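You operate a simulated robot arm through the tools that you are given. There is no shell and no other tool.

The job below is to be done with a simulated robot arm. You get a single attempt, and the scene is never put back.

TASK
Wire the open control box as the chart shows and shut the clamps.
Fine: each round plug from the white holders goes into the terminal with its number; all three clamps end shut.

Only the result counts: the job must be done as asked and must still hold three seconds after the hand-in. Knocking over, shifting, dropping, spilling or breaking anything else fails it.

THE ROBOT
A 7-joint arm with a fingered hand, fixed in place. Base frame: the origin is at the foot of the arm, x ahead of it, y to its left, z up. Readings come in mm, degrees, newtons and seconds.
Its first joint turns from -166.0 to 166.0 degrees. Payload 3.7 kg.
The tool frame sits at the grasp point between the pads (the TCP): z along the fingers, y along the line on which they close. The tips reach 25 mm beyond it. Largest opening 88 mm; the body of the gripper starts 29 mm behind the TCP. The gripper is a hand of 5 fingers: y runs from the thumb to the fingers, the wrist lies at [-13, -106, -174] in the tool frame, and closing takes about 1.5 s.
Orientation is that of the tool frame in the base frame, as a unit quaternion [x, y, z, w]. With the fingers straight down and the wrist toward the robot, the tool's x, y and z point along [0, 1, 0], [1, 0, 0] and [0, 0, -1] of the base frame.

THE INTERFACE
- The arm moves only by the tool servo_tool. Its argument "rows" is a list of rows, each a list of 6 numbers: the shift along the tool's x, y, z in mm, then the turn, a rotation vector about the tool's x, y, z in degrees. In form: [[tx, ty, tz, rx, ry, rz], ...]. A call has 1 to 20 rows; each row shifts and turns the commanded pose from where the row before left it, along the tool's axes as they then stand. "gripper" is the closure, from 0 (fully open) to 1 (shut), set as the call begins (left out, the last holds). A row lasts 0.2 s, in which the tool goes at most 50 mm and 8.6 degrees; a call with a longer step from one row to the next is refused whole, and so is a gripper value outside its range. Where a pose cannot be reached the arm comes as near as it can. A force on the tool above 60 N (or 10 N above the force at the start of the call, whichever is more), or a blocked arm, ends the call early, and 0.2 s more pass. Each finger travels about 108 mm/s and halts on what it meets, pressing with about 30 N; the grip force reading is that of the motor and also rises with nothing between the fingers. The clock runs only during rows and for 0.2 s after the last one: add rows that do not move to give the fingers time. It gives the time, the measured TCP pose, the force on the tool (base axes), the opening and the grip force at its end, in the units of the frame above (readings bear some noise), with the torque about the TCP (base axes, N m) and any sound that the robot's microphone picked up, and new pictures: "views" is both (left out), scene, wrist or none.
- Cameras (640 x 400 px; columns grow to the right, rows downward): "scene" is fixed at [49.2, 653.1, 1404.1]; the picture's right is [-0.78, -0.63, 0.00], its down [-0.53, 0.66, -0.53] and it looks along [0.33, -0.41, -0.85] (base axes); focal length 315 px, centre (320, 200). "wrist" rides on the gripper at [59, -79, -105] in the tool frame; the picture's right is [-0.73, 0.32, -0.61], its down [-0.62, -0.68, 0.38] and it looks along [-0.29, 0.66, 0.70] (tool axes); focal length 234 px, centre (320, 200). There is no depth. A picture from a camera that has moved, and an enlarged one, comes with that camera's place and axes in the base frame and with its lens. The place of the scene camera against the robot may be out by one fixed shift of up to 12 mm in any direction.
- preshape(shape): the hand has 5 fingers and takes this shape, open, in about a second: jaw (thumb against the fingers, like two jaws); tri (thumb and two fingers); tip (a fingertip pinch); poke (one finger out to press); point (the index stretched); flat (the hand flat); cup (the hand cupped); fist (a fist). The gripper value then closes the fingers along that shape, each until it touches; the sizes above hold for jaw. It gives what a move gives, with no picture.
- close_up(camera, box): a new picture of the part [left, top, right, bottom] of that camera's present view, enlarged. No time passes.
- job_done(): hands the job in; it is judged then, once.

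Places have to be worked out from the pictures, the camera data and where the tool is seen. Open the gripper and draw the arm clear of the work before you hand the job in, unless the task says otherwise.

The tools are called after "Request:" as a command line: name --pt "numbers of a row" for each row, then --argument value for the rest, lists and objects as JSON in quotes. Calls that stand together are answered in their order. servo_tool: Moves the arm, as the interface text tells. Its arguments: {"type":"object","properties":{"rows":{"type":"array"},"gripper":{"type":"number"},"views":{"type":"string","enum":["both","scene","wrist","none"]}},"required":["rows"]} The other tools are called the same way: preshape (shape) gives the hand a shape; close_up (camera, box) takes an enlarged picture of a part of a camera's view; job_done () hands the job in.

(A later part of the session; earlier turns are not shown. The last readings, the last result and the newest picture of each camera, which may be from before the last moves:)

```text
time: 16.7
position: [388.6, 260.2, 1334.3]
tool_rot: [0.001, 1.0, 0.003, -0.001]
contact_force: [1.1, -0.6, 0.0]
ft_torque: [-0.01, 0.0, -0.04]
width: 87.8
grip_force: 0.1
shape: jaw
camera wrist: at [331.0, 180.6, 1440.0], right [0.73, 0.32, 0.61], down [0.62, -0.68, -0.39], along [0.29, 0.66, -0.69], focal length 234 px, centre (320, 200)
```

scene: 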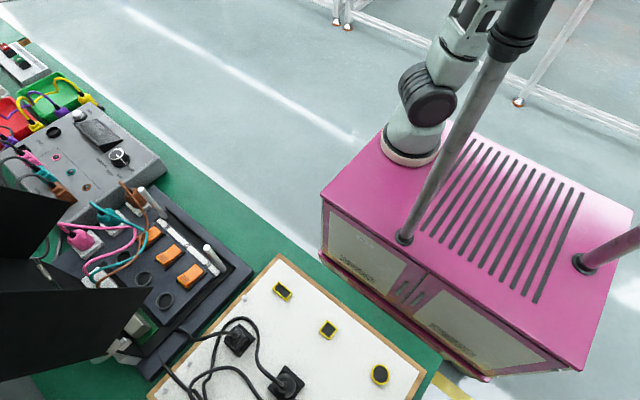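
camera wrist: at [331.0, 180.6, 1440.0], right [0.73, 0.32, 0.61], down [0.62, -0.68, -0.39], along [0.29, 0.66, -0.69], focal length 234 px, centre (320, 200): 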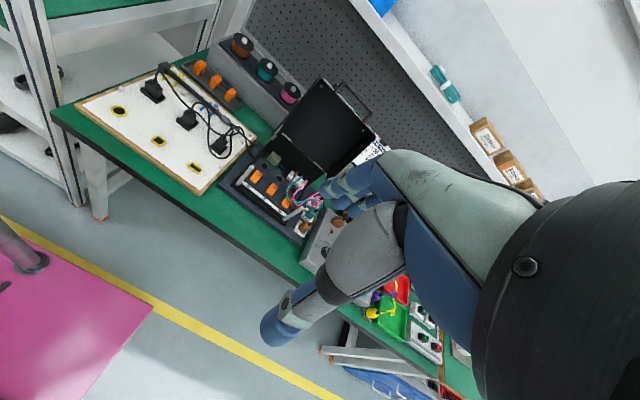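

The arm is on the right side of the pole now. A white sheet shows just right of the lid, at about (372, 152), so I zoom on it.

Request:
close_up --camera "wrist" --box '[340, 120, 400, 180]'

Request:
close_up --camera "wrist" --box '[220, 60, 400, 260]'

```text
6.67 times, centred on (370, 150) of wrist
camera zoom: at [331.0, 180.6, 1440.0], right [0.73, 0.32, 0.61], down [0.62, -0.68, -0.39], along [0.29, 0.66, -0.69], focal length 1561 px, centre (-13, 533)
```

zoom: 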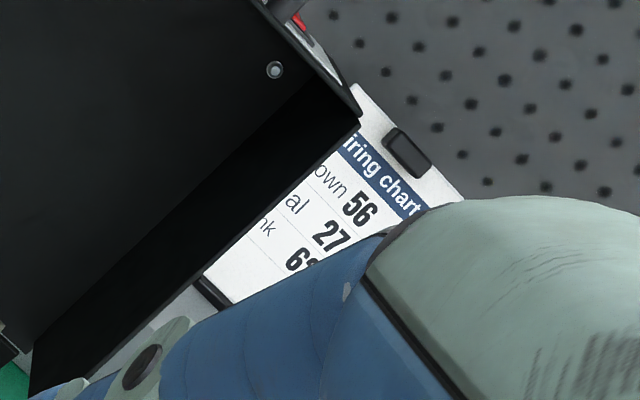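

```text
2.00 times, centred on (310, 160) of wrist
camera zoom: at [331.0, 180.6, 1440.0], right [0.73, 0.32, 0.61], down [0.62, -0.68, -0.39], along [0.29, 0.66, -0.69], focal length 468 px, centre (340, 280)
```

zoom: 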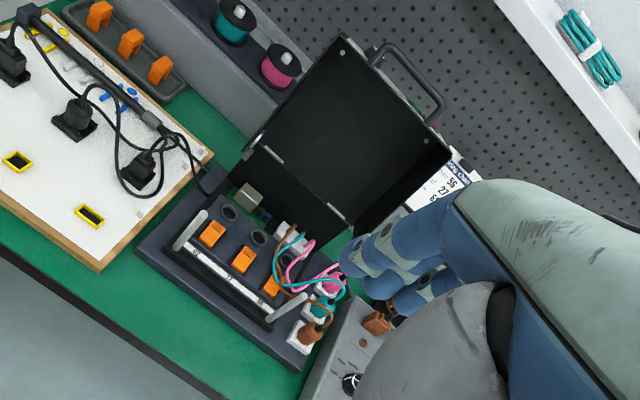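

The wiring chart reads Brown 56, Teal 27 and Pink 6x, which must be 62 because the strip has 62, 27 and 56. I move nearer and lower to measure the plugs, terminals and clamps accurately.

Request:
servo_tool --pt "-13.5 28.3 25.7 0 0 0" --pt "-13.5 28.3 25.7 0 0 0" --pt "-13.5 28.3 25.7 0 0 0" --pt "-13.5 28.3 25.7 0 0 0" --pt "-13.5 28.3 25.7 0 0 0" --pt "-13.5 28.3 25.7 0 0 0" --views "both"

Request:
close_up --camera "wrist" --box '[160, 60, 400, 260]'

```text
time: 18.1
position: [470.3, 430.6, 1180.1]
tool_rot: [0.0, 1.0, 0.002, -0.001]
contact_force: [0.1, 0.8, 0.0]
ft_torque: [0.01, -0.03, 0.01]
width: 88.0
grip_force: 0.0
shape: jaw
camera wrist: at [411.4, 351.7, 1285.9], right [0.73, 0.32, 0.61], down [0.62, -0.68, -0.39], along [0.29, 0.66, -0.69], focal length 234 px, centre (320, 200)
```

scene: 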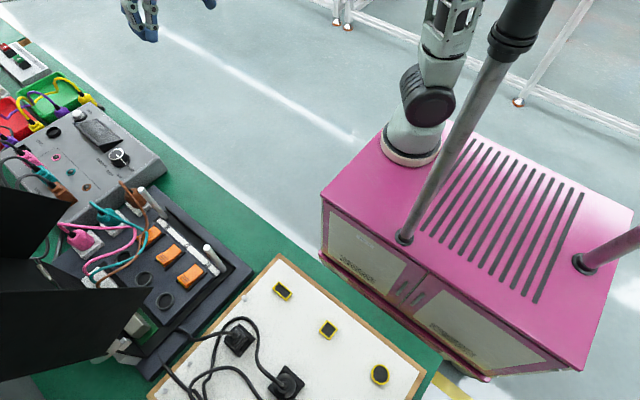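
wrist: 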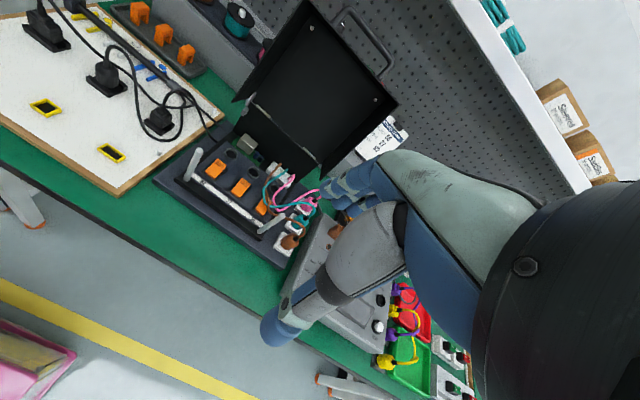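

```text
2.00 times, centred on (280, 160) of wrist
camera zoom: at [411.4, 351.7, 1285.9], right [0.73, 0.32, 0.61], down [0.62, -0.68, -0.39], along [0.29, 0.66, -0.69], focal length 468 px, centre (400, 280)
```

zoom: 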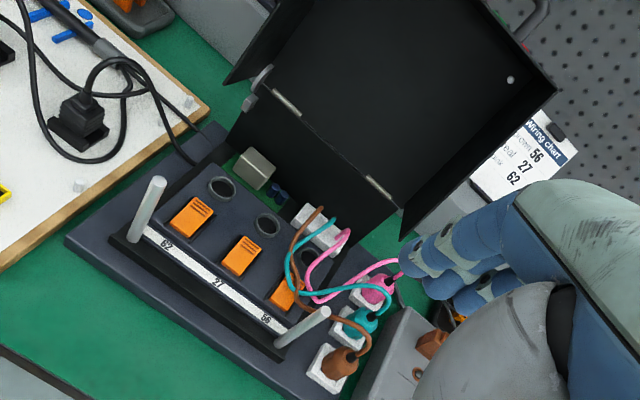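

The chart is confirmed: brown→56, teal→27, pink→62. I move to x 560, z 1050 for a closer view of the holders and the box.

Request:
servo_tool --pt "-22.5 17.5 32.5 0 0 0" --pt "-22.5 17.5 32.5 0 0 0" --pt "-22.5 17.5 32.5 0 0 0" --pt "-22.5 17.5 32.5 0 0 0" --pt "0 0 0 0 0 0" --views "both"

Request:
close_up --camera "wrist" --box '[140, 60, 340, 220]'

Request:
close_up --camera "wrist" --box '[250, 120, 350, 220]'

```text
time: 19.3
position: [560.2, 500.8, 1050.3]
tool_rot: [-0.001, 1.0, 0.001, 0.0]
contact_force: [0.3, -0.5, -0.8]
ft_torque: [-0.03, 0.02, 0.03]
width: 87.9
grip_force: 0.0
shape: jaw
camera wrist: at [501.2, 422.2, 1156.2], right [0.73, 0.32, 0.61], down [0.62, -0.68, -0.39], along [0.29, 0.66, -0.69], focal length 234 px, centre (320, 200)
```

scene: 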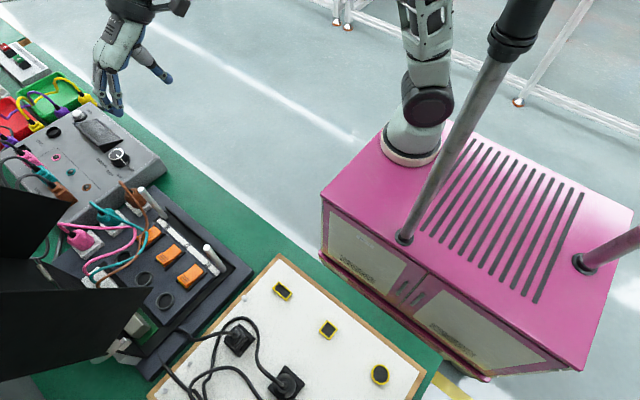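
wrist: 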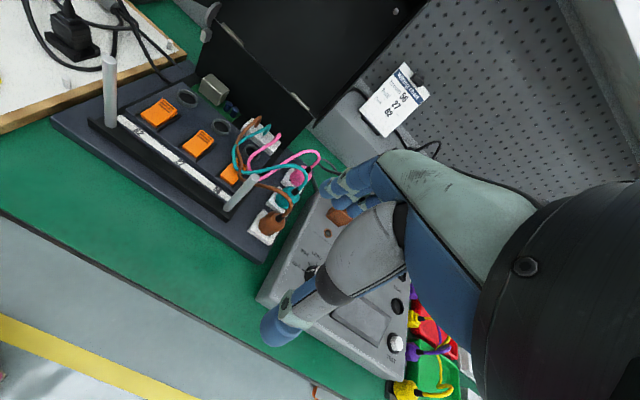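

```text
2.50 times, centred on (240, 140) of wrist
camera zoom: at [501.2, 422.2, 1156.2], right [0.73, 0.32, 0.61], down [0.62, -0.68, -0.39], along [0.29, 0.66, -0.69], focal length 585 px, centre (520, 350)
```

zoom: 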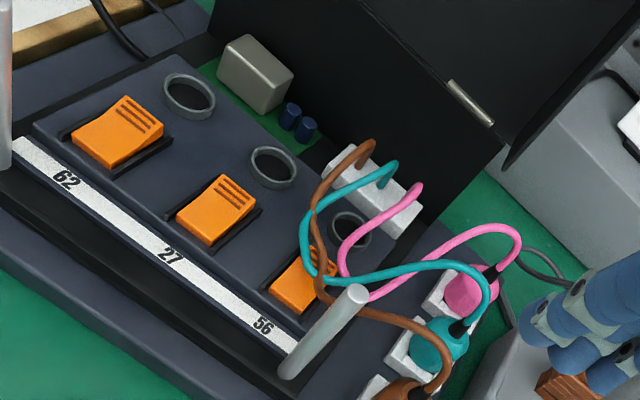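

```text
4.00 times, centred on (300, 170) of wrist
camera zoom: at [501.2, 422.2, 1156.2], right [0.73, 0.32, 0.61], down [0.62, -0.68, -0.39], along [0.29, 0.66, -0.69], focal length 937 px, centre (400, 320)
```

zoom: 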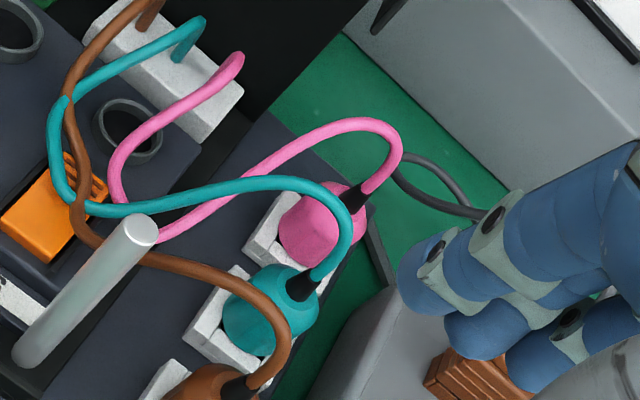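

I have a clear view of the layout: terminals at x≈356, 419 and 481, y≈708, and holders near x≈558. I descend 90 mm straight down for a more side-on second view, which also gives me triangulation.

Request:
servo_tool --pt "0 0 30 0 0 0" --pt "0 0 30 0 0 0" --pt "0 0 30 0 0 0" --pt "0 0 0 0 0 0" --views "wrist"

Request:
close_up --camera "wrist" --box '[230, 80, 350, 200]'

Request:
close_up --camera "wrist" --box '[60, 20, 300, 200]'

```text
time: 20.3
position: [558.6, 500.3, 960.6]
tool_rot: [0.0, 1.0, 0.003, -0.001]
contact_force: [-0.1, 0.8, 0.2]
ft_torque: [0.0, 0.0, -0.01]
width: 87.9
grip_force: 0.1
shape: jaw
camera wrist: at [500.6, 421.4, 1066.7], right [0.73, 0.32, 0.61], down [0.62, -0.68, -0.39], along [0.29, 0.66, -0.69], focal length 234 px, centre (320, 200)
```

wrist: 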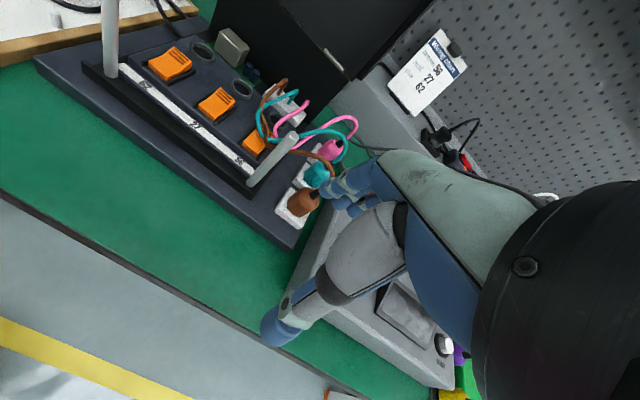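

```text
3.33 times, centred on (290, 140) of wrist
camera zoom: at [500.6, 421.4, 1066.7], right [0.73, 0.32, 0.61], down [0.62, -0.68, -0.39], along [0.29, 0.66, -0.69], focal length 781 px, centre (420, 400)
```

zoom: 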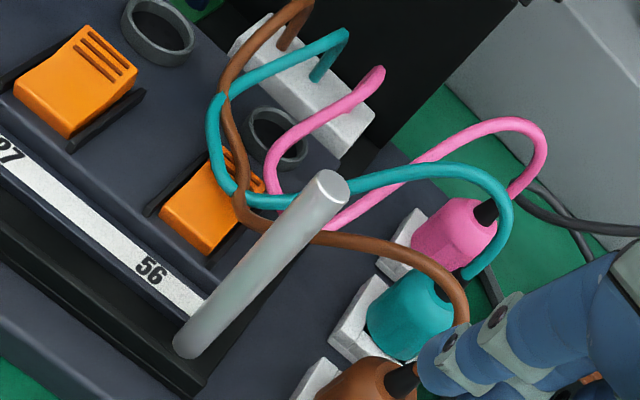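

```text
2.22 times, centred on (180, 110) of wrist
camera zoom: at [500.6, 421.4, 1066.7], right [0.73, 0.32, 0.61], down [0.62, -0.68, -0.39], along [0.29, 0.66, -0.69], focal length 520 px, centre (631, 400)
```

zoom: 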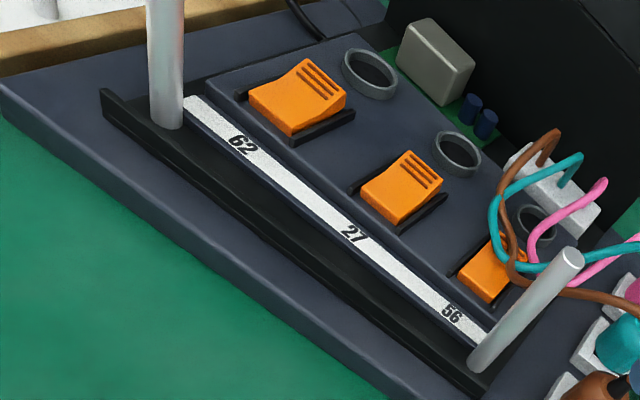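

From two wrist views I place the terminals at x 357, 419 and 481 (y 707, ring top z≈835). The plugs stand on x≈576 at y≈618, 680 and 742, the posts are at x≈330 and 508, and the lid's side walls are at x≈306 and 528. Next I try the "tri" shape here in free space and see what it looks like.

Request:
preshape --shape "tri"

Request:
close_up --camera "wrist" --box '[220, 80, 540, 360]'

Request:
close_up --camera "scene" --box '[40, 0, 240, 140]'

```text
time: 21.2
position: [558.8, 500.8, 961.1]
tool_rot: [0.0, 1.0, 0.002, -0.001]
contact_force: [-0.8, 0.4, 0.3]
ft_torque: [-0.04, -0.02, 0.03]
width: 88.0
grip_force: 0.0
shape: tri
```

```text
1.43 times, centred on (380, 220) of wrist
camera zoom: at [500.6, 421.4, 1067.0], right [0.73, 0.32, 0.61], down [0.62, -0.68, -0.39], along [0.29, 0.66, -0.69], focal length 334 px, centre (234, 171)
```

zoom: 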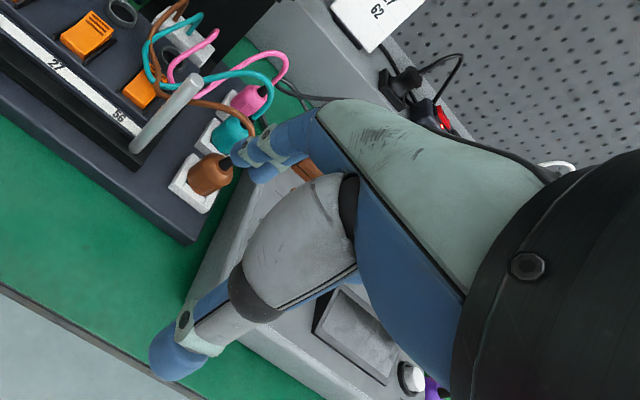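

```text
2.86 times, centred on (140, 70) of scene
camera zoom: at [49.2, 653.1, 1404.1], right [-0.78, -0.63, 0.0], down [-0.53, 0.66, -0.53], along [0.33, -0.41, -0.85], focal length 900 px, centre (834, 571)
```

zoom: 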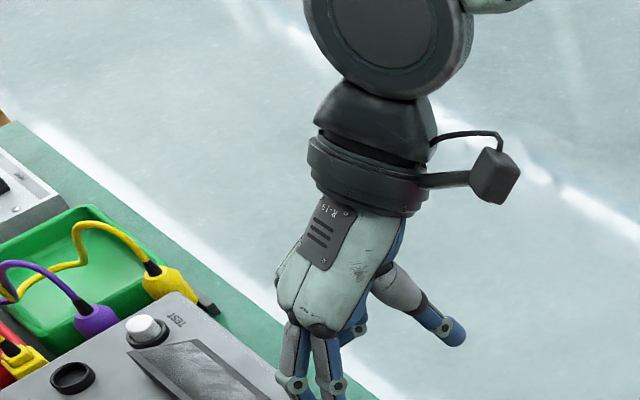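

In "tri" two fingers stay out against the thumb and the others curl away. I close the hand in free air to see where the fingertips meet relative to the TCP.

Request:
servo_tool --pt "0 0 0 0 0 0" --pt "0 0 0 0 0 0" --pt "0 0 0 0 0 0" --pt "0 0 0 0 0 0" --pt "0 0 0 0 0 0" --pt "0 0 0 0 0 0" --pt "0 0 0 0 0 0" --pt "0 0 0 0 0 0" --gripper 0.5 --views "both"

Request:
close_up --camera "wrist" --box '[240, 120, 440, 320]'

Request:
close_up --camera "scene" --box '[60, 50, 220, 150]'

```text
time: 23.0
position: [559.6, 499.9, 961.5]
tool_rot: [-0.001, 1.0, 0.002, -0.001]
contact_force: [0.5, -0.9, -0.6]
ft_torque: [-0.02, 0.01, -0.01]
width: 44.5
grip_force: 0.1
shape: tri
camera wrist: at [500.6, 421.4, 1067.0], right [0.73, 0.32, 0.61], down [0.62, -0.68, -0.39], along [0.29, 0.66, -0.69], focal length 234 px, centre (320, 200)
```

scene: 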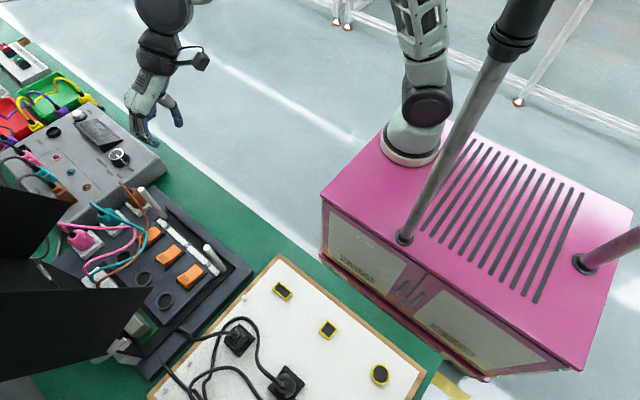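
wrist: 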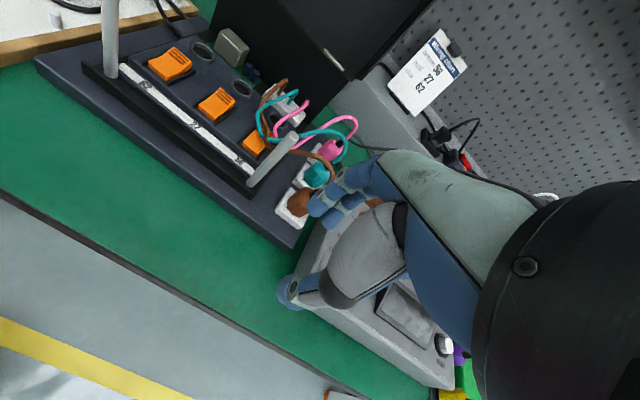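

```text
2.00 times, centred on (340, 220) of wrist
camera zoom: at [500.6, 421.4, 1067.0], right [0.73, 0.32, 0.61], down [0.62, -0.68, -0.39], along [0.29, 0.66, -0.69], focal length 468 px, centre (280, 160)
```

zoom: 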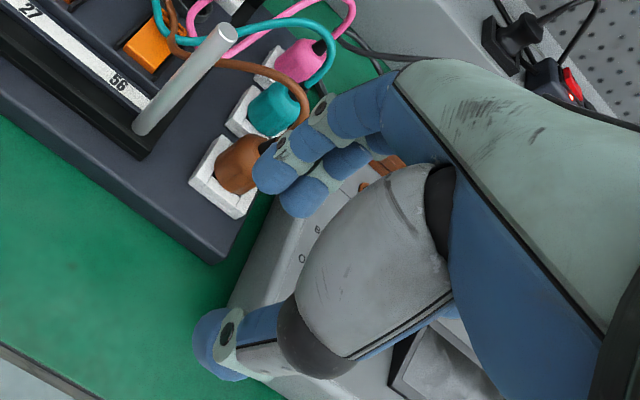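

```text
4.00 times, centred on (140, 100) of scene
camera zoom: at [49.2, 653.1, 1404.1], right [-0.78, -0.63, 0.0], down [-0.53, 0.66, -0.53], along [0.33, -0.41, -0.85], focal length 1260 px, centre (1040, 600)
```

zoom: 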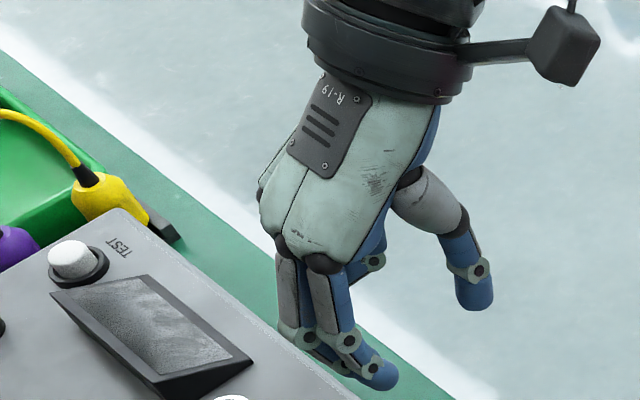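

The pinch is centred on the TCP, with the two fingers at about ±11 mm in tool x and the width proportional to 1−gripper. I shift to x≈640, y≈560 at the same height to view the plugs closely from another side.

Request:
servo_tool --pt "-27 20 0 0 0 0" --pt "-27 20 0 0 0 0" --pt "-27 20 0 0 0 0" --pt "0 0 0 0 0 0" --gripper 0.0 --views "wrist"

Request:
close_up --camera "wrist" --box '[200, 90, 330, 220]'

Request:
close_up --camera "wrist" --box '[100, 0, 340, 180]'

```text
time: 24.0
position: [640.5, 558.8, 960.8]
tool_rot: [-0.001, 1.0, 0.001, -0.001]
contact_force: [0.9, -0.3, -0.4]
ft_torque: [-0.01, -0.04, 0.01]
width: 87.8
grip_force: 0.0
shape: tri
camera wrist: at [582.0, 481.0, 1066.4], right [0.73, 0.32, 0.61], down [0.62, -0.68, -0.39], along [0.29, 0.66, -0.69], focal length 234 px, centre (320, 200)
```

wrist: 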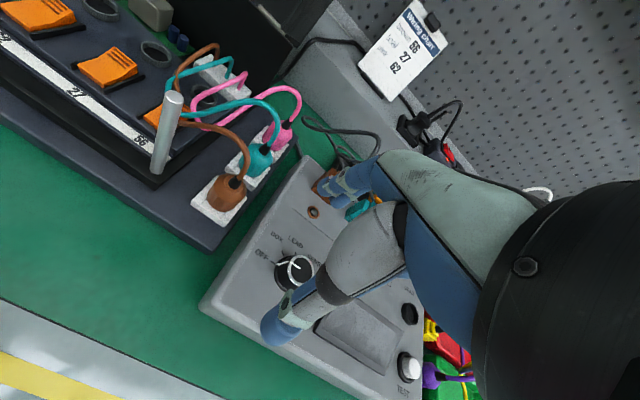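

```text
3.08 times, centred on (265, 155) of wrist
camera zoom: at [582.0, 481.0, 1066.4], right [0.73, 0.32, 0.61], down [0.62, -0.68, -0.39], along [0.29, 0.66, -0.69], focal length 720 px, centre (489, 338)
```

zoom: 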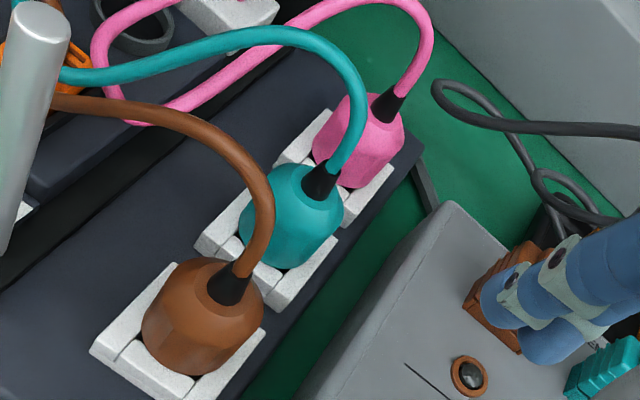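

```text
2.22 times, centred on (220, 90) of wrist
camera zoom: at [582.0, 481.0, 1066.4], right [0.73, 0.32, 0.61], down [0.62, -0.68, -0.39], along [0.29, 0.66, -0.69], focal length 520 px, centre (542, 444)
```

zoom: 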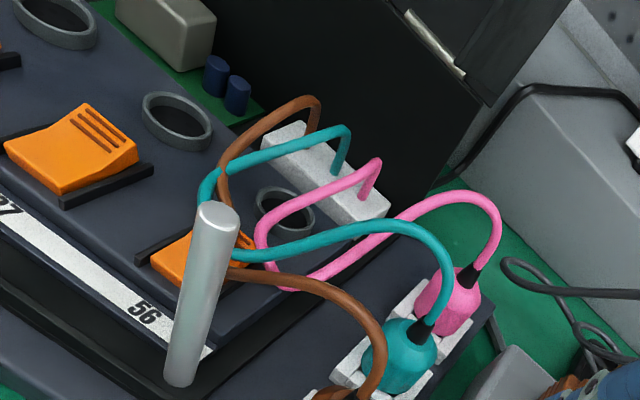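

The plugs are clear: about 42 mm round barrels in low white holders, with neighbours about 62 mm apart. I take a steeper view from further +y, a little higher, to fix their x and y more accurately.

Request:
servo_tool --pt "0 33.3 -13.3 0 0 0" --pt "0 33.3 -13.3 0 0 0" --pt "0 33.3 -13.3 0 0 0" --pt "0 0 0 0 0 0" --views "wrist"

Request:
close_up --camera "wrist" --box '[120, 130, 290, 300]'

Request:
close_up --camera "wrist" --box '[0, 40, 240, 200]'

```text
time: 25.0
position: [640.0, 660.1, 1001.7]
tool_rot: [0.0, 1.0, 0.001, 0.0]
contact_force: [-0.1, 0.5, -0.7]
ft_torque: [0.01, -0.02, 0.02]
width: 87.7
grip_force: 0.2
shape: tri
camera wrist: at [583.0, 581.6, 1107.3], right [0.73, 0.32, 0.61], down [0.62, -0.68, -0.39], along [0.29, 0.66, -0.69], focal length 234 px, centre (320, 200)
```

wrist: 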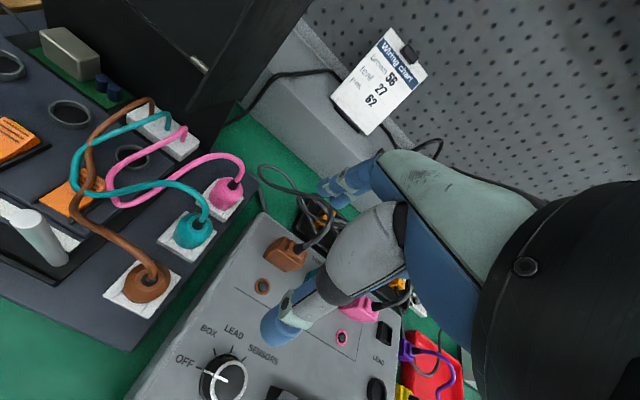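

```text
2.35 times, centred on (205, 215) of wrist
camera zoom: at [583.0, 581.6, 1107.3], right [0.73, 0.32, 0.61], down [0.62, -0.68, -0.39], along [0.29, 0.66, -0.69], focal length 551 px, centre (591, 165)
```

zoom: 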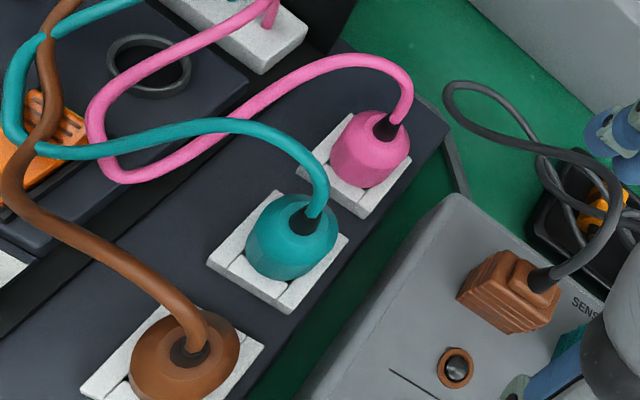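

```text
2.50 times, centred on (120, 120) of wrist
camera zoom: at [583.0, 581.6, 1107.3], right [0.73, 0.32, 0.61], down [0.62, -0.68, -0.39], along [0.29, 0.66, -0.69], focal length 585 px, centre (820, 400)
```

zoom: 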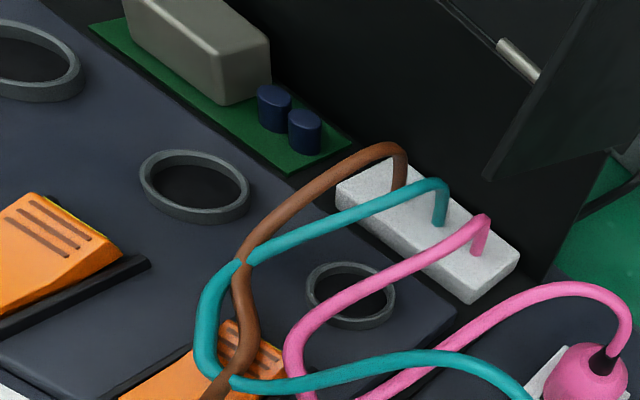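

This steep view gives the plug axes at x≈577, y≈619.5, 683 and 747, with cable reliefs at z≈857. I do the same for the terminals from a steeper angle.

Request:
servo_tool --pt "40 -6.7 -16 0 0 0" --pt "40 -6.7 -16 0 0 0" --pt "40 -6.7 -16 0 0 0" --pt "0 0 0 0 0 0" --views "wrist"

Request:
close_up --camera "wrist" --box '[70, 80, 310, 280]'

Request:
close_up --camera "wrist" --box '[180, 130, 300, 250]'

```text
time: 26.0
position: [520.0, 639.6, 1049.2]
tool_rot: [0.0, 1.0, 0.001, -0.001]
contact_force: [-0.4, -0.9, -0.6]
ft_torque: [0.0, -0.03, 0.01]
width: 87.7
grip_force: 0.0
shape: tri
camera wrist: at [461.2, 561.5, 1155.2], right [0.73, 0.32, 0.61], down [0.62, -0.68, -0.39], along [0.29, 0.66, -0.69], focal length 234 px, centre (320, 200)
```

wrist: 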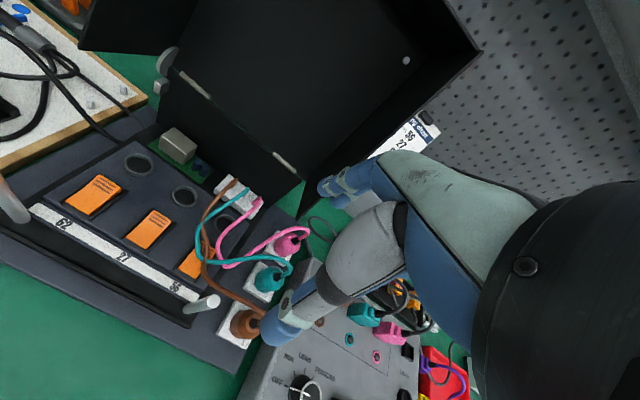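

```text
2.00 times, centred on (190, 180) of wrist
camera zoom: at [461.2, 561.5, 1155.2], right [0.73, 0.32, 0.61], down [0.62, -0.68, -0.39], along [0.29, 0.66, -0.69], focal length 468 px, centre (580, 240)
```

zoom: 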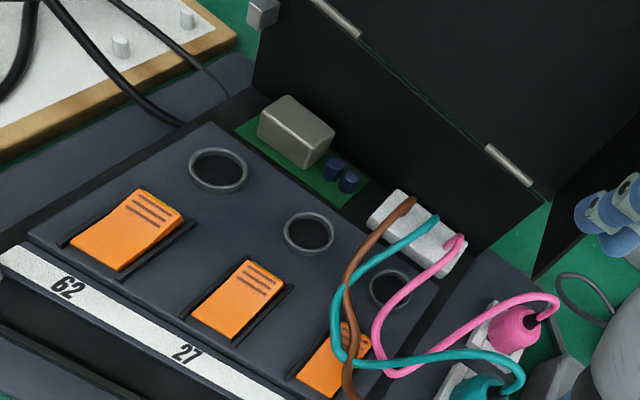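

```text
3.33 times, centred on (240, 190) of wrist
camera zoom: at [461.2, 561.5, 1155.2], right [0.73, 0.32, 0.61], down [0.62, -0.68, -0.39], along [0.29, 0.66, -0.69], focal length 781 px, centre (587, 233)
```

zoom: 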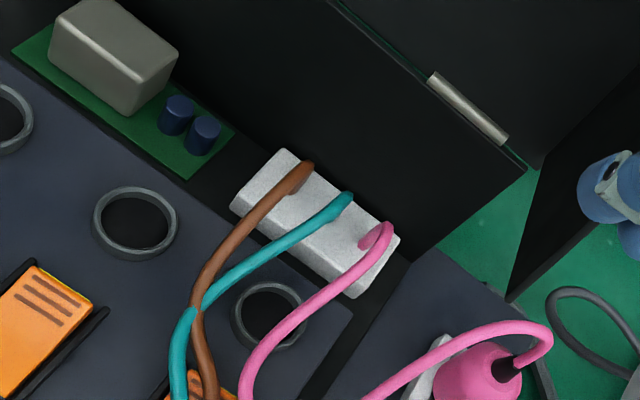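

I refine the terminals to x 354.5, 417.3 and 480.6, y≈711.5, ring top z≈830. Now I go above the brown plug with the hand opened to about 62 mm and check alignment before descending.

Request:
servo_tool --pt "-19.1 -7.9 36.4 0 0 0" --pt "-19.1 -7.9 36.4 0 0 0" --pt "-19.1 -7.9 36.4 0 0 0" --pt "0 0 0 0 0 0" --pt "0 0 0 0 0 0" --gripper 0.3 --views "both"

Request:
close_up --camera "wrist" --box '[220, 130, 380, 330]'

Request:
close_up --camera "scene" --box '[50, 100, 210, 260]'

```text
time: 27.2
position: [578.3, 615.7, 939.7]
tool_rot: [0.0, 1.0, 0.001, -0.001]
contact_force: [-0.1, -1.3, -0.3]
ft_torque: [0.01, -0.01, 0.0]
width: 62.0
grip_force: 0.1
shape: tri
camera wrist: at [518.7, 537.3, 1045.9], right [0.73, 0.32, 0.61], down [0.62, -0.68, -0.39], along [0.29, 0.66, -0.69], focal length 234 px, centre (320, 200)
```

scene: 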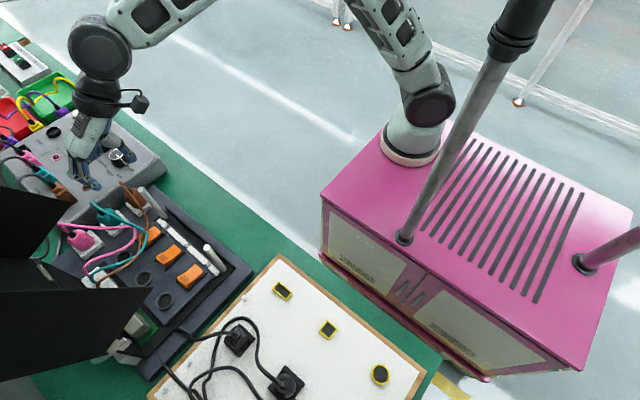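
wrist: 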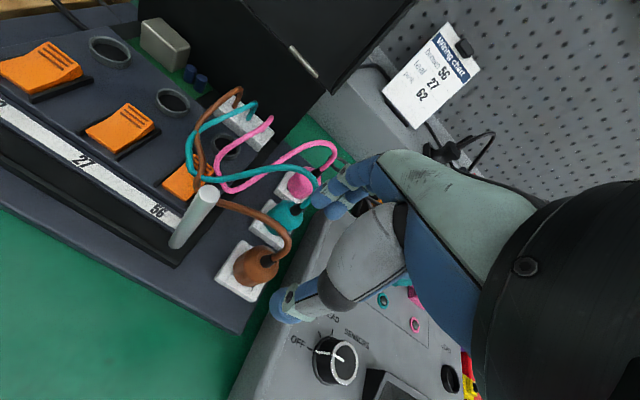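

```text
2.00 times, centred on (300, 230) of wrist
camera zoom: at [518.7, 537.3, 1045.9], right [0.73, 0.32, 0.61], down [0.62, -0.68, -0.39], along [0.29, 0.66, -0.69], focal length 468 px, centre (360, 140)
```

zoom: 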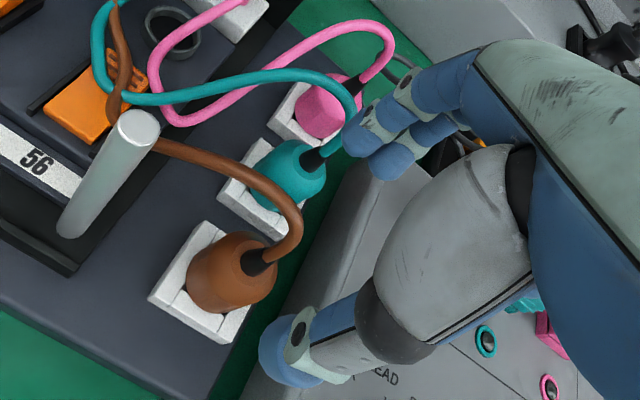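

```text
2.50 times, centred on (130, 180) of scene
camera zoom: at [49.2, 653.1, 1404.1], right [-0.78, -0.63, 0.0], down [-0.53, 0.66, -0.53], along [0.33, -0.41, -0.85], focal length 788 px, centre (795, 250)
```

zoom: 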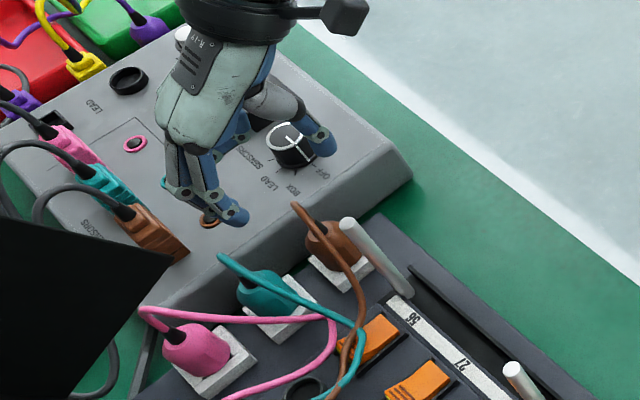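

The plug measures [578, 620] again and T56 [481, 711.6], so the estimates agree. The hand is straddling the brown plug correctly, so I descend to z≈880 and check.

Request:
servo_tool --pt "0 0 20 0 0 0" --pt "0 0 20 0 0 0" --pt "0 0 20 0 0 0" --pt "0 0 0 0 0 0" --views "both"

Request:
close_up --camera "wrist" --box '[220, 130, 380, 330]'

Request:
close_up --camera "scene" --box '[50, 120, 210, 260]'

```text
time: 28.2
position: [577.1, 616.9, 881.1]
tool_rot: [0.0, 1.0, 0.002, -0.001]
contact_force: [-0.4, 0.7, 0.0]
ft_torque: [0.02, -0.02, -0.01]
width: 61.8
grip_force: 0.1
shape: tri
camera wrist: at [519.1, 538.0, 986.3], right [0.73, 0.32, 0.61], down [0.62, -0.68, -0.39], along [0.29, 0.66, -0.69], focal length 234 px, centre (320, 200)
```

scene: 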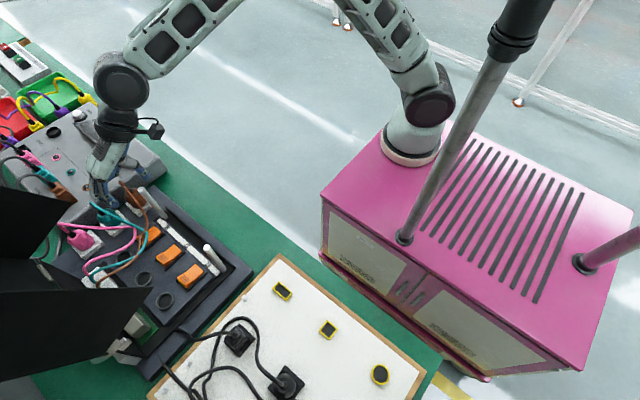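
wrist: 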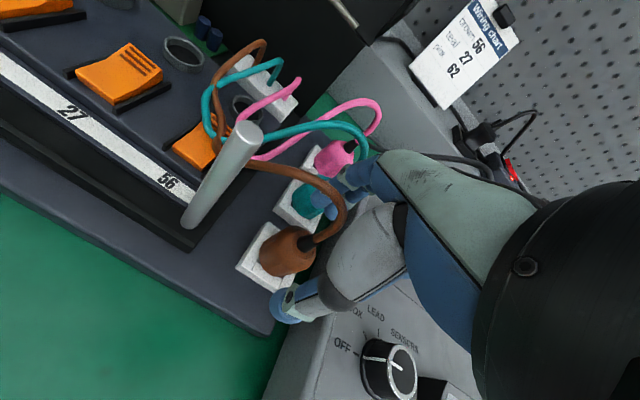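

```text
2.00 times, centred on (300, 230) of wrist
camera zoom: at [519.1, 538.0, 986.3], right [0.73, 0.32, 0.61], down [0.62, -0.68, -0.39], along [0.29, 0.66, -0.69], focal length 468 px, centre (360, 140)
```

zoom: 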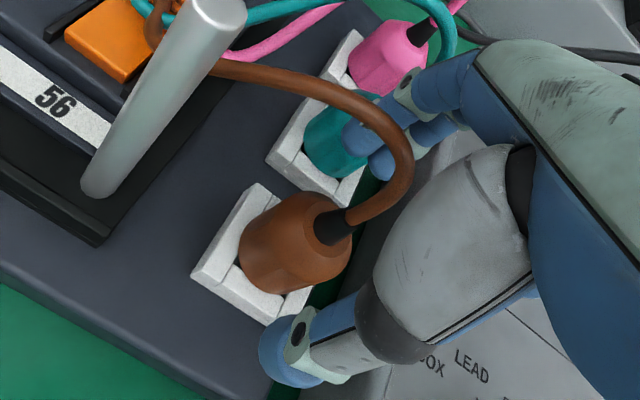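

```text
2.86 times, centred on (130, 190) of scene
camera zoom: at [49.2, 653.1, 1404.1], right [-0.78, -0.63, 0.0], down [-0.53, 0.66, -0.53], along [0.33, -0.41, -0.85], focal length 900 px, centre (863, 229)
```

zoom: 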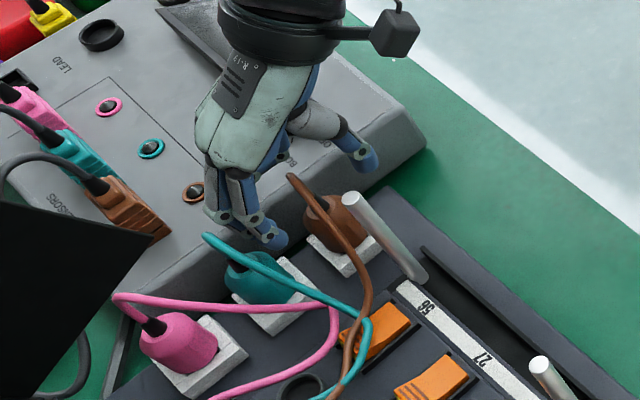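

The fingers are going down into the gap between brown and teal, the thumb is on the near side, and there is no contact. I lower the last ~29 mm to z≈852.

Request:
servo_tool --pt "0 0 10 0 0 0" --pt "0 0 10 0 0 0" --pt "0 0 9 0 0 0" --pt "0 0 0 0 0 0" --views "wrist"

Request:
close_up --camera "wrist" --box '[220, 130, 380, 330]'

Request:
close_up --camera "scene" --box '[60, 140, 180, 260]'

```text
time: 29.2
position: [577.5, 617.1, 851.6]
tool_rot: [0.0, 1.0, 0.001, -0.001]
contact_force: [0.0, -0.3, -1.1]
ft_torque: [0.0, -0.03, -0.02]
width: 61.5
grip_force: 0.0
shape: tri
camera wrist: at [519.1, 538.2, 957.0], right [0.73, 0.32, 0.61], down [0.62, -0.68, -0.39], along [0.29, 0.66, -0.69], focal length 234 px, centre (320, 200)
```

wrist: 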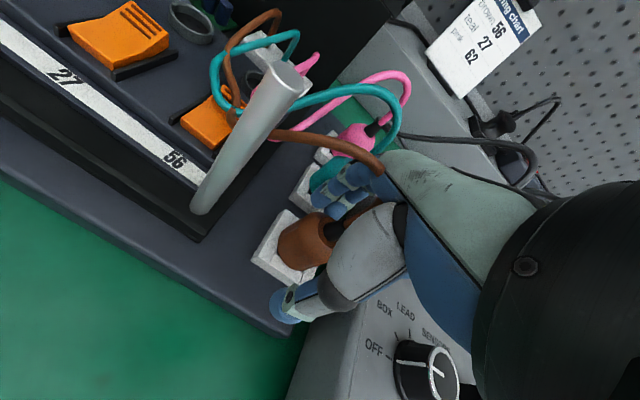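

```text
2.00 times, centred on (300, 230) of wrist
camera zoom: at [519.1, 538.2, 957.0], right [0.73, 0.32, 0.61], down [0.62, -0.68, -0.39], along [0.29, 0.66, -0.69], focal length 468 px, centre (360, 140)
```

zoom: 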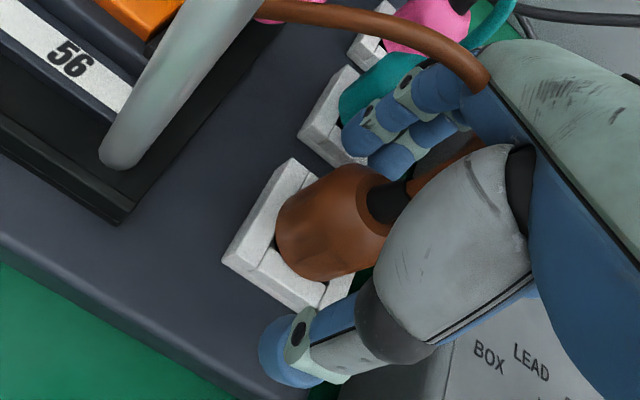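

```text
3.33 times, centred on (120, 200) of scene
camera zoom: at [49.2, 653.1, 1404.1], right [-0.78, -0.63, 0.0], down [-0.53, 0.66, -0.53], along [0.33, -0.41, -0.85], focal length 1050 px, centre (987, 200)
```

zoom: 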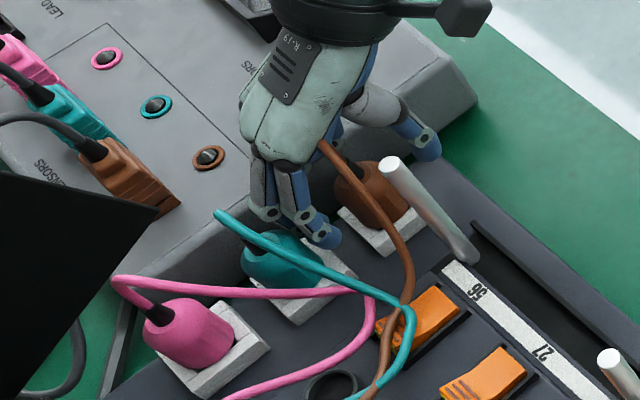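

No contact, and the pads straddle the barrel. I go 4 mm lower and close on the brown plug.

Request:
servo_tool --pt "0 0 4 0 0 0" --pt "0 0 0 0 0 0" --views "none"

Request:
servo_tool --pt "0 0 0 0 0 0" --pt "0 0 0 0 0 0" --pt "0 0 0 0 0 0" --pt "0 0 0 0 0 0" --pt "0 0 0 0 0 0" --pt "0 0 0 0 0 0" --gripper 0.8 --views "both"

Request:
close_up --camera "wrist" --box '[220, 130, 380, 330]'

```text
time: 29.8
position: [578.0, 616.5, 847.8]
tool_rot: [0.0, 1.0, 0.001, -0.002]
contact_force: [0.4, 0.9, 1.3]
ft_torque: [0.03, 0.01, 0.02]
width: 61.7
grip_force: 0.1
shape: tri
```

```text
time: 31.2
position: [577.6, 616.1, 846.9]
tool_rot: [-0.001, 1.0, 0.001, -0.001]
contact_force: [0.0, 0.8, 0.3]
ft_torque: [0.06, -0.01, -0.01]
width: 23.4
grip_force: 30.1
shape: tri
camera wrist: at [519.1, 538.1, 953.0], right [0.73, 0.32, 0.61], down [0.62, -0.68, -0.39], along [0.29, 0.66, -0.69], focal length 234 px, centre (320, 200)
```

scene: 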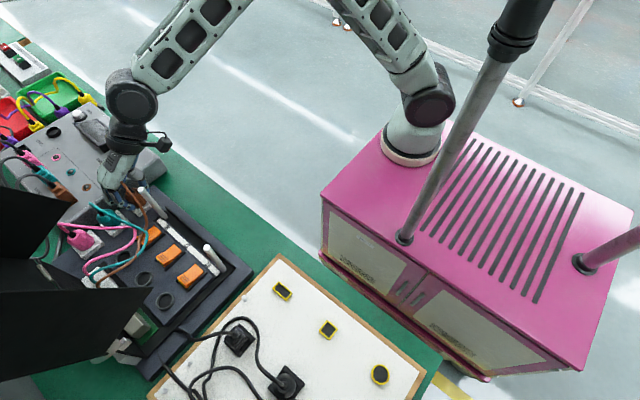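
wrist: 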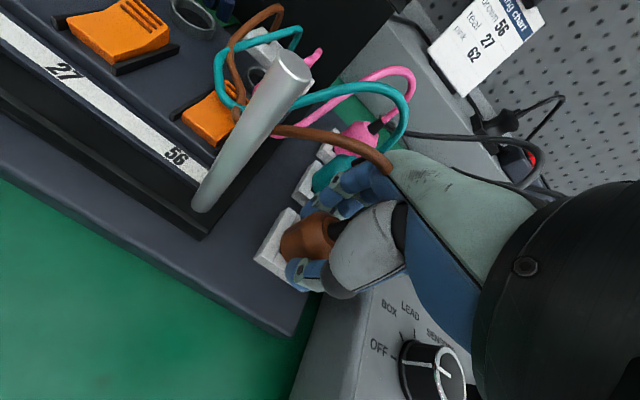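

```text
2.00 times, centred on (300, 230) of wrist
camera zoom: at [519.1, 538.1, 953.0], right [0.73, 0.32, 0.61], down [0.62, -0.68, -0.39], along [0.29, 0.66, -0.69], focal length 468 px, centre (360, 140)
```

zoom: 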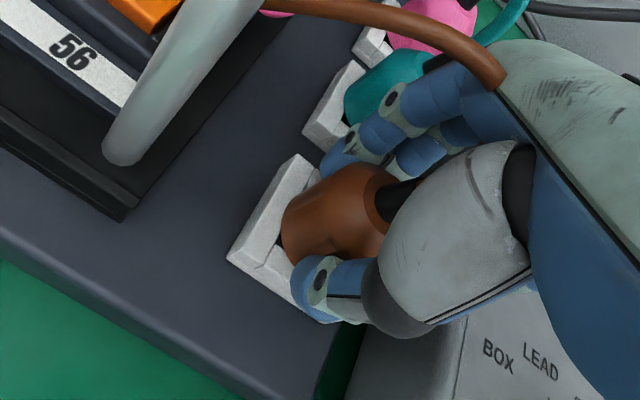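

The width stopped at 23.4 with 30 N, and the pads look closed around the plug. I lift 20 mm slowly and check that the plug comes along.

Request:
servo_tool --pt "0 0 -5 0 0 0" --pt "0 0 -5 0 0 0" --pt "0 0 -5 0 0 0" --pt "0 0 -5 0 0 0" --pt "0 0 0 0 0 0" --views "wrist"

Request:
close_up --camera "wrist" --box '[220, 130, 380, 330]'

Request:
close_up --camera "scene" --box '[60, 140, 180, 260]'

```text
time: 32.4
position: [577.7, 615.6, 867.6]
tool_rot: [0.0, 1.0, 0.002, -0.001]
contact_force: [0.2, 0.2, 0.6]
ft_torque: [0.02, -0.02, -0.03]
width: 23.3
grip_force: 30.3
shape: tri
camera wrist: at [519.1, 537.9, 972.7], right [0.73, 0.32, 0.61], down [0.62, -0.68, -0.39], along [0.29, 0.66, -0.69], focal length 234 px, centre (320, 200)
```

wrist: 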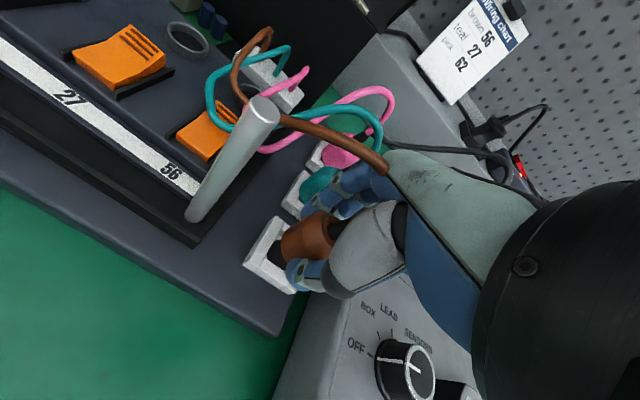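

```text
2.00 times, centred on (300, 230) of wrist
camera zoom: at [519.1, 537.9, 972.7], right [0.73, 0.32, 0.61], down [0.62, -0.68, -0.39], along [0.29, 0.66, -0.69], focal length 468 px, centre (360, 140)
```

zoom: 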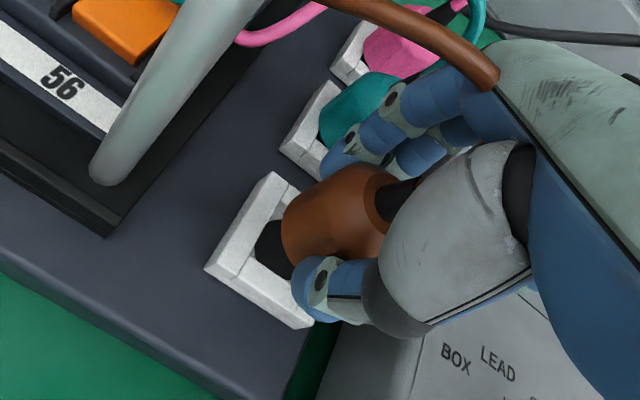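

```text
3.33 times, centred on (120, 200) of scene
camera zoom: at [49.2, 653.1, 1404.1], right [-0.78, -0.63, 0.0], down [-0.53, 0.66, -0.53], along [0.33, -0.41, -0.85], focal length 1050 px, centre (987, 200)
```

zoom: 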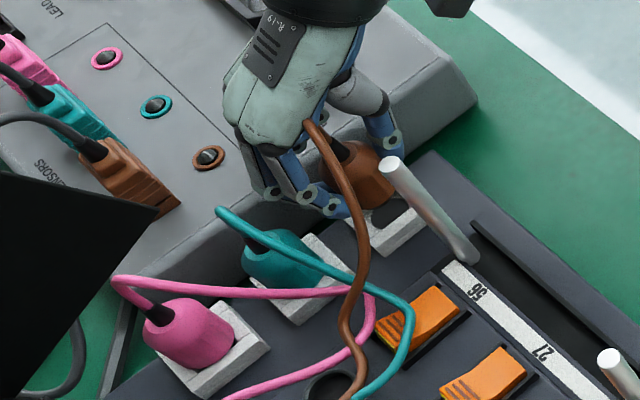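

The brown plug is in the hand and its dark pin shows below the body. I lift another 45 mm and look at the pin.

Request:
servo_tool --pt "0 0 -15 0 0 0" --pt "0 0 -15 0 0 0" --pt "0 0 -15 0 0 0" --pt "0 0 0 0 0 0" --views "both"

Request:
close_up --camera "wrist" --box '[200, 100, 380, 330]'

Request:
close_up --camera "scene" --box '[60, 120, 200, 260]'

```text
time: 33.4
position: [576.9, 615.8, 912.4]
tool_rot: [0.0, 1.0, 0.002, -0.001]
contact_force: [0.6, -0.3, -0.6]
ft_torque: [-0.01, -0.01, 0.0]
width: 23.5
grip_force: 30.0
shape: tri
camera wrist: at [519.0, 537.6, 1018.0], right [0.73, 0.32, 0.61], down [0.62, -0.68, -0.39], along [0.29, 0.66, -0.69], focal length 234 px, centre (320, 200)
```

scene: 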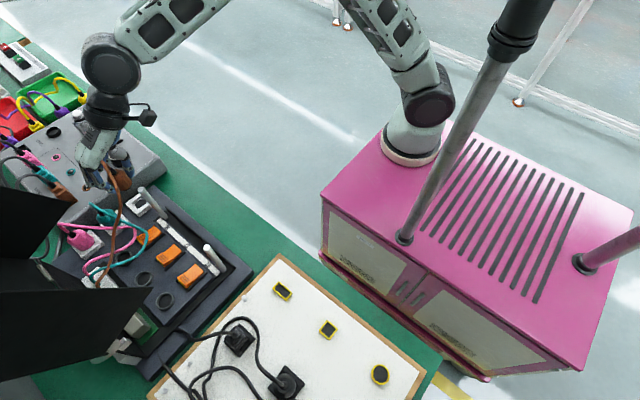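
wrist: 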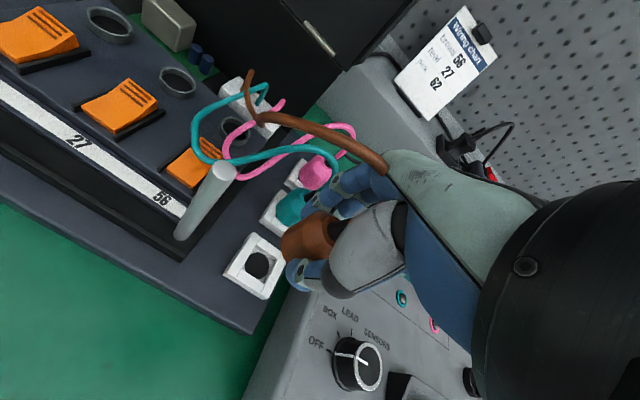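

```text
1.74 times, centred on (290, 215) of wrist
camera zoom: at [519.0, 537.6, 1018.0], right [0.73, 0.32, 0.61], down [0.62, -0.68, -0.39], along [0.29, 0.66, -0.69], focal length 407 px, centre (372, 174)
```

zoom: 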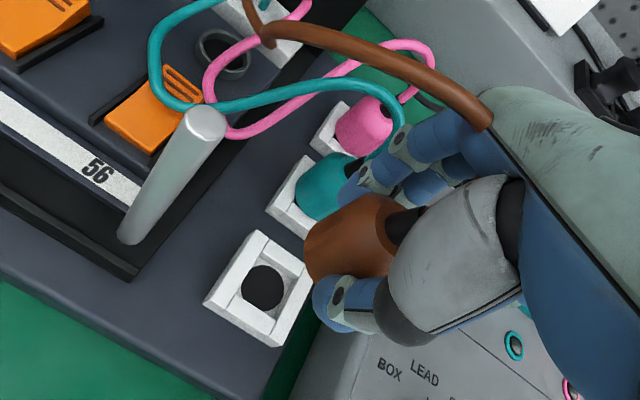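

```text
2.86 times, centred on (130, 190) of scene
camera zoom: at [49.2, 653.1, 1404.1], right [-0.78, -0.63, 0.0], down [-0.53, 0.66, -0.53], along [0.33, -0.41, -0.85], focal length 900 px, centre (863, 229)
```

zoom: 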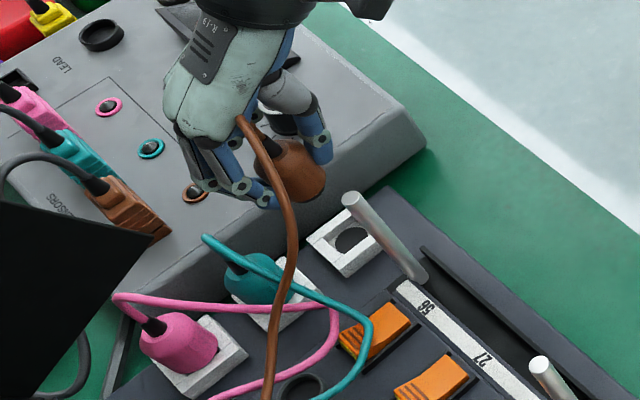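

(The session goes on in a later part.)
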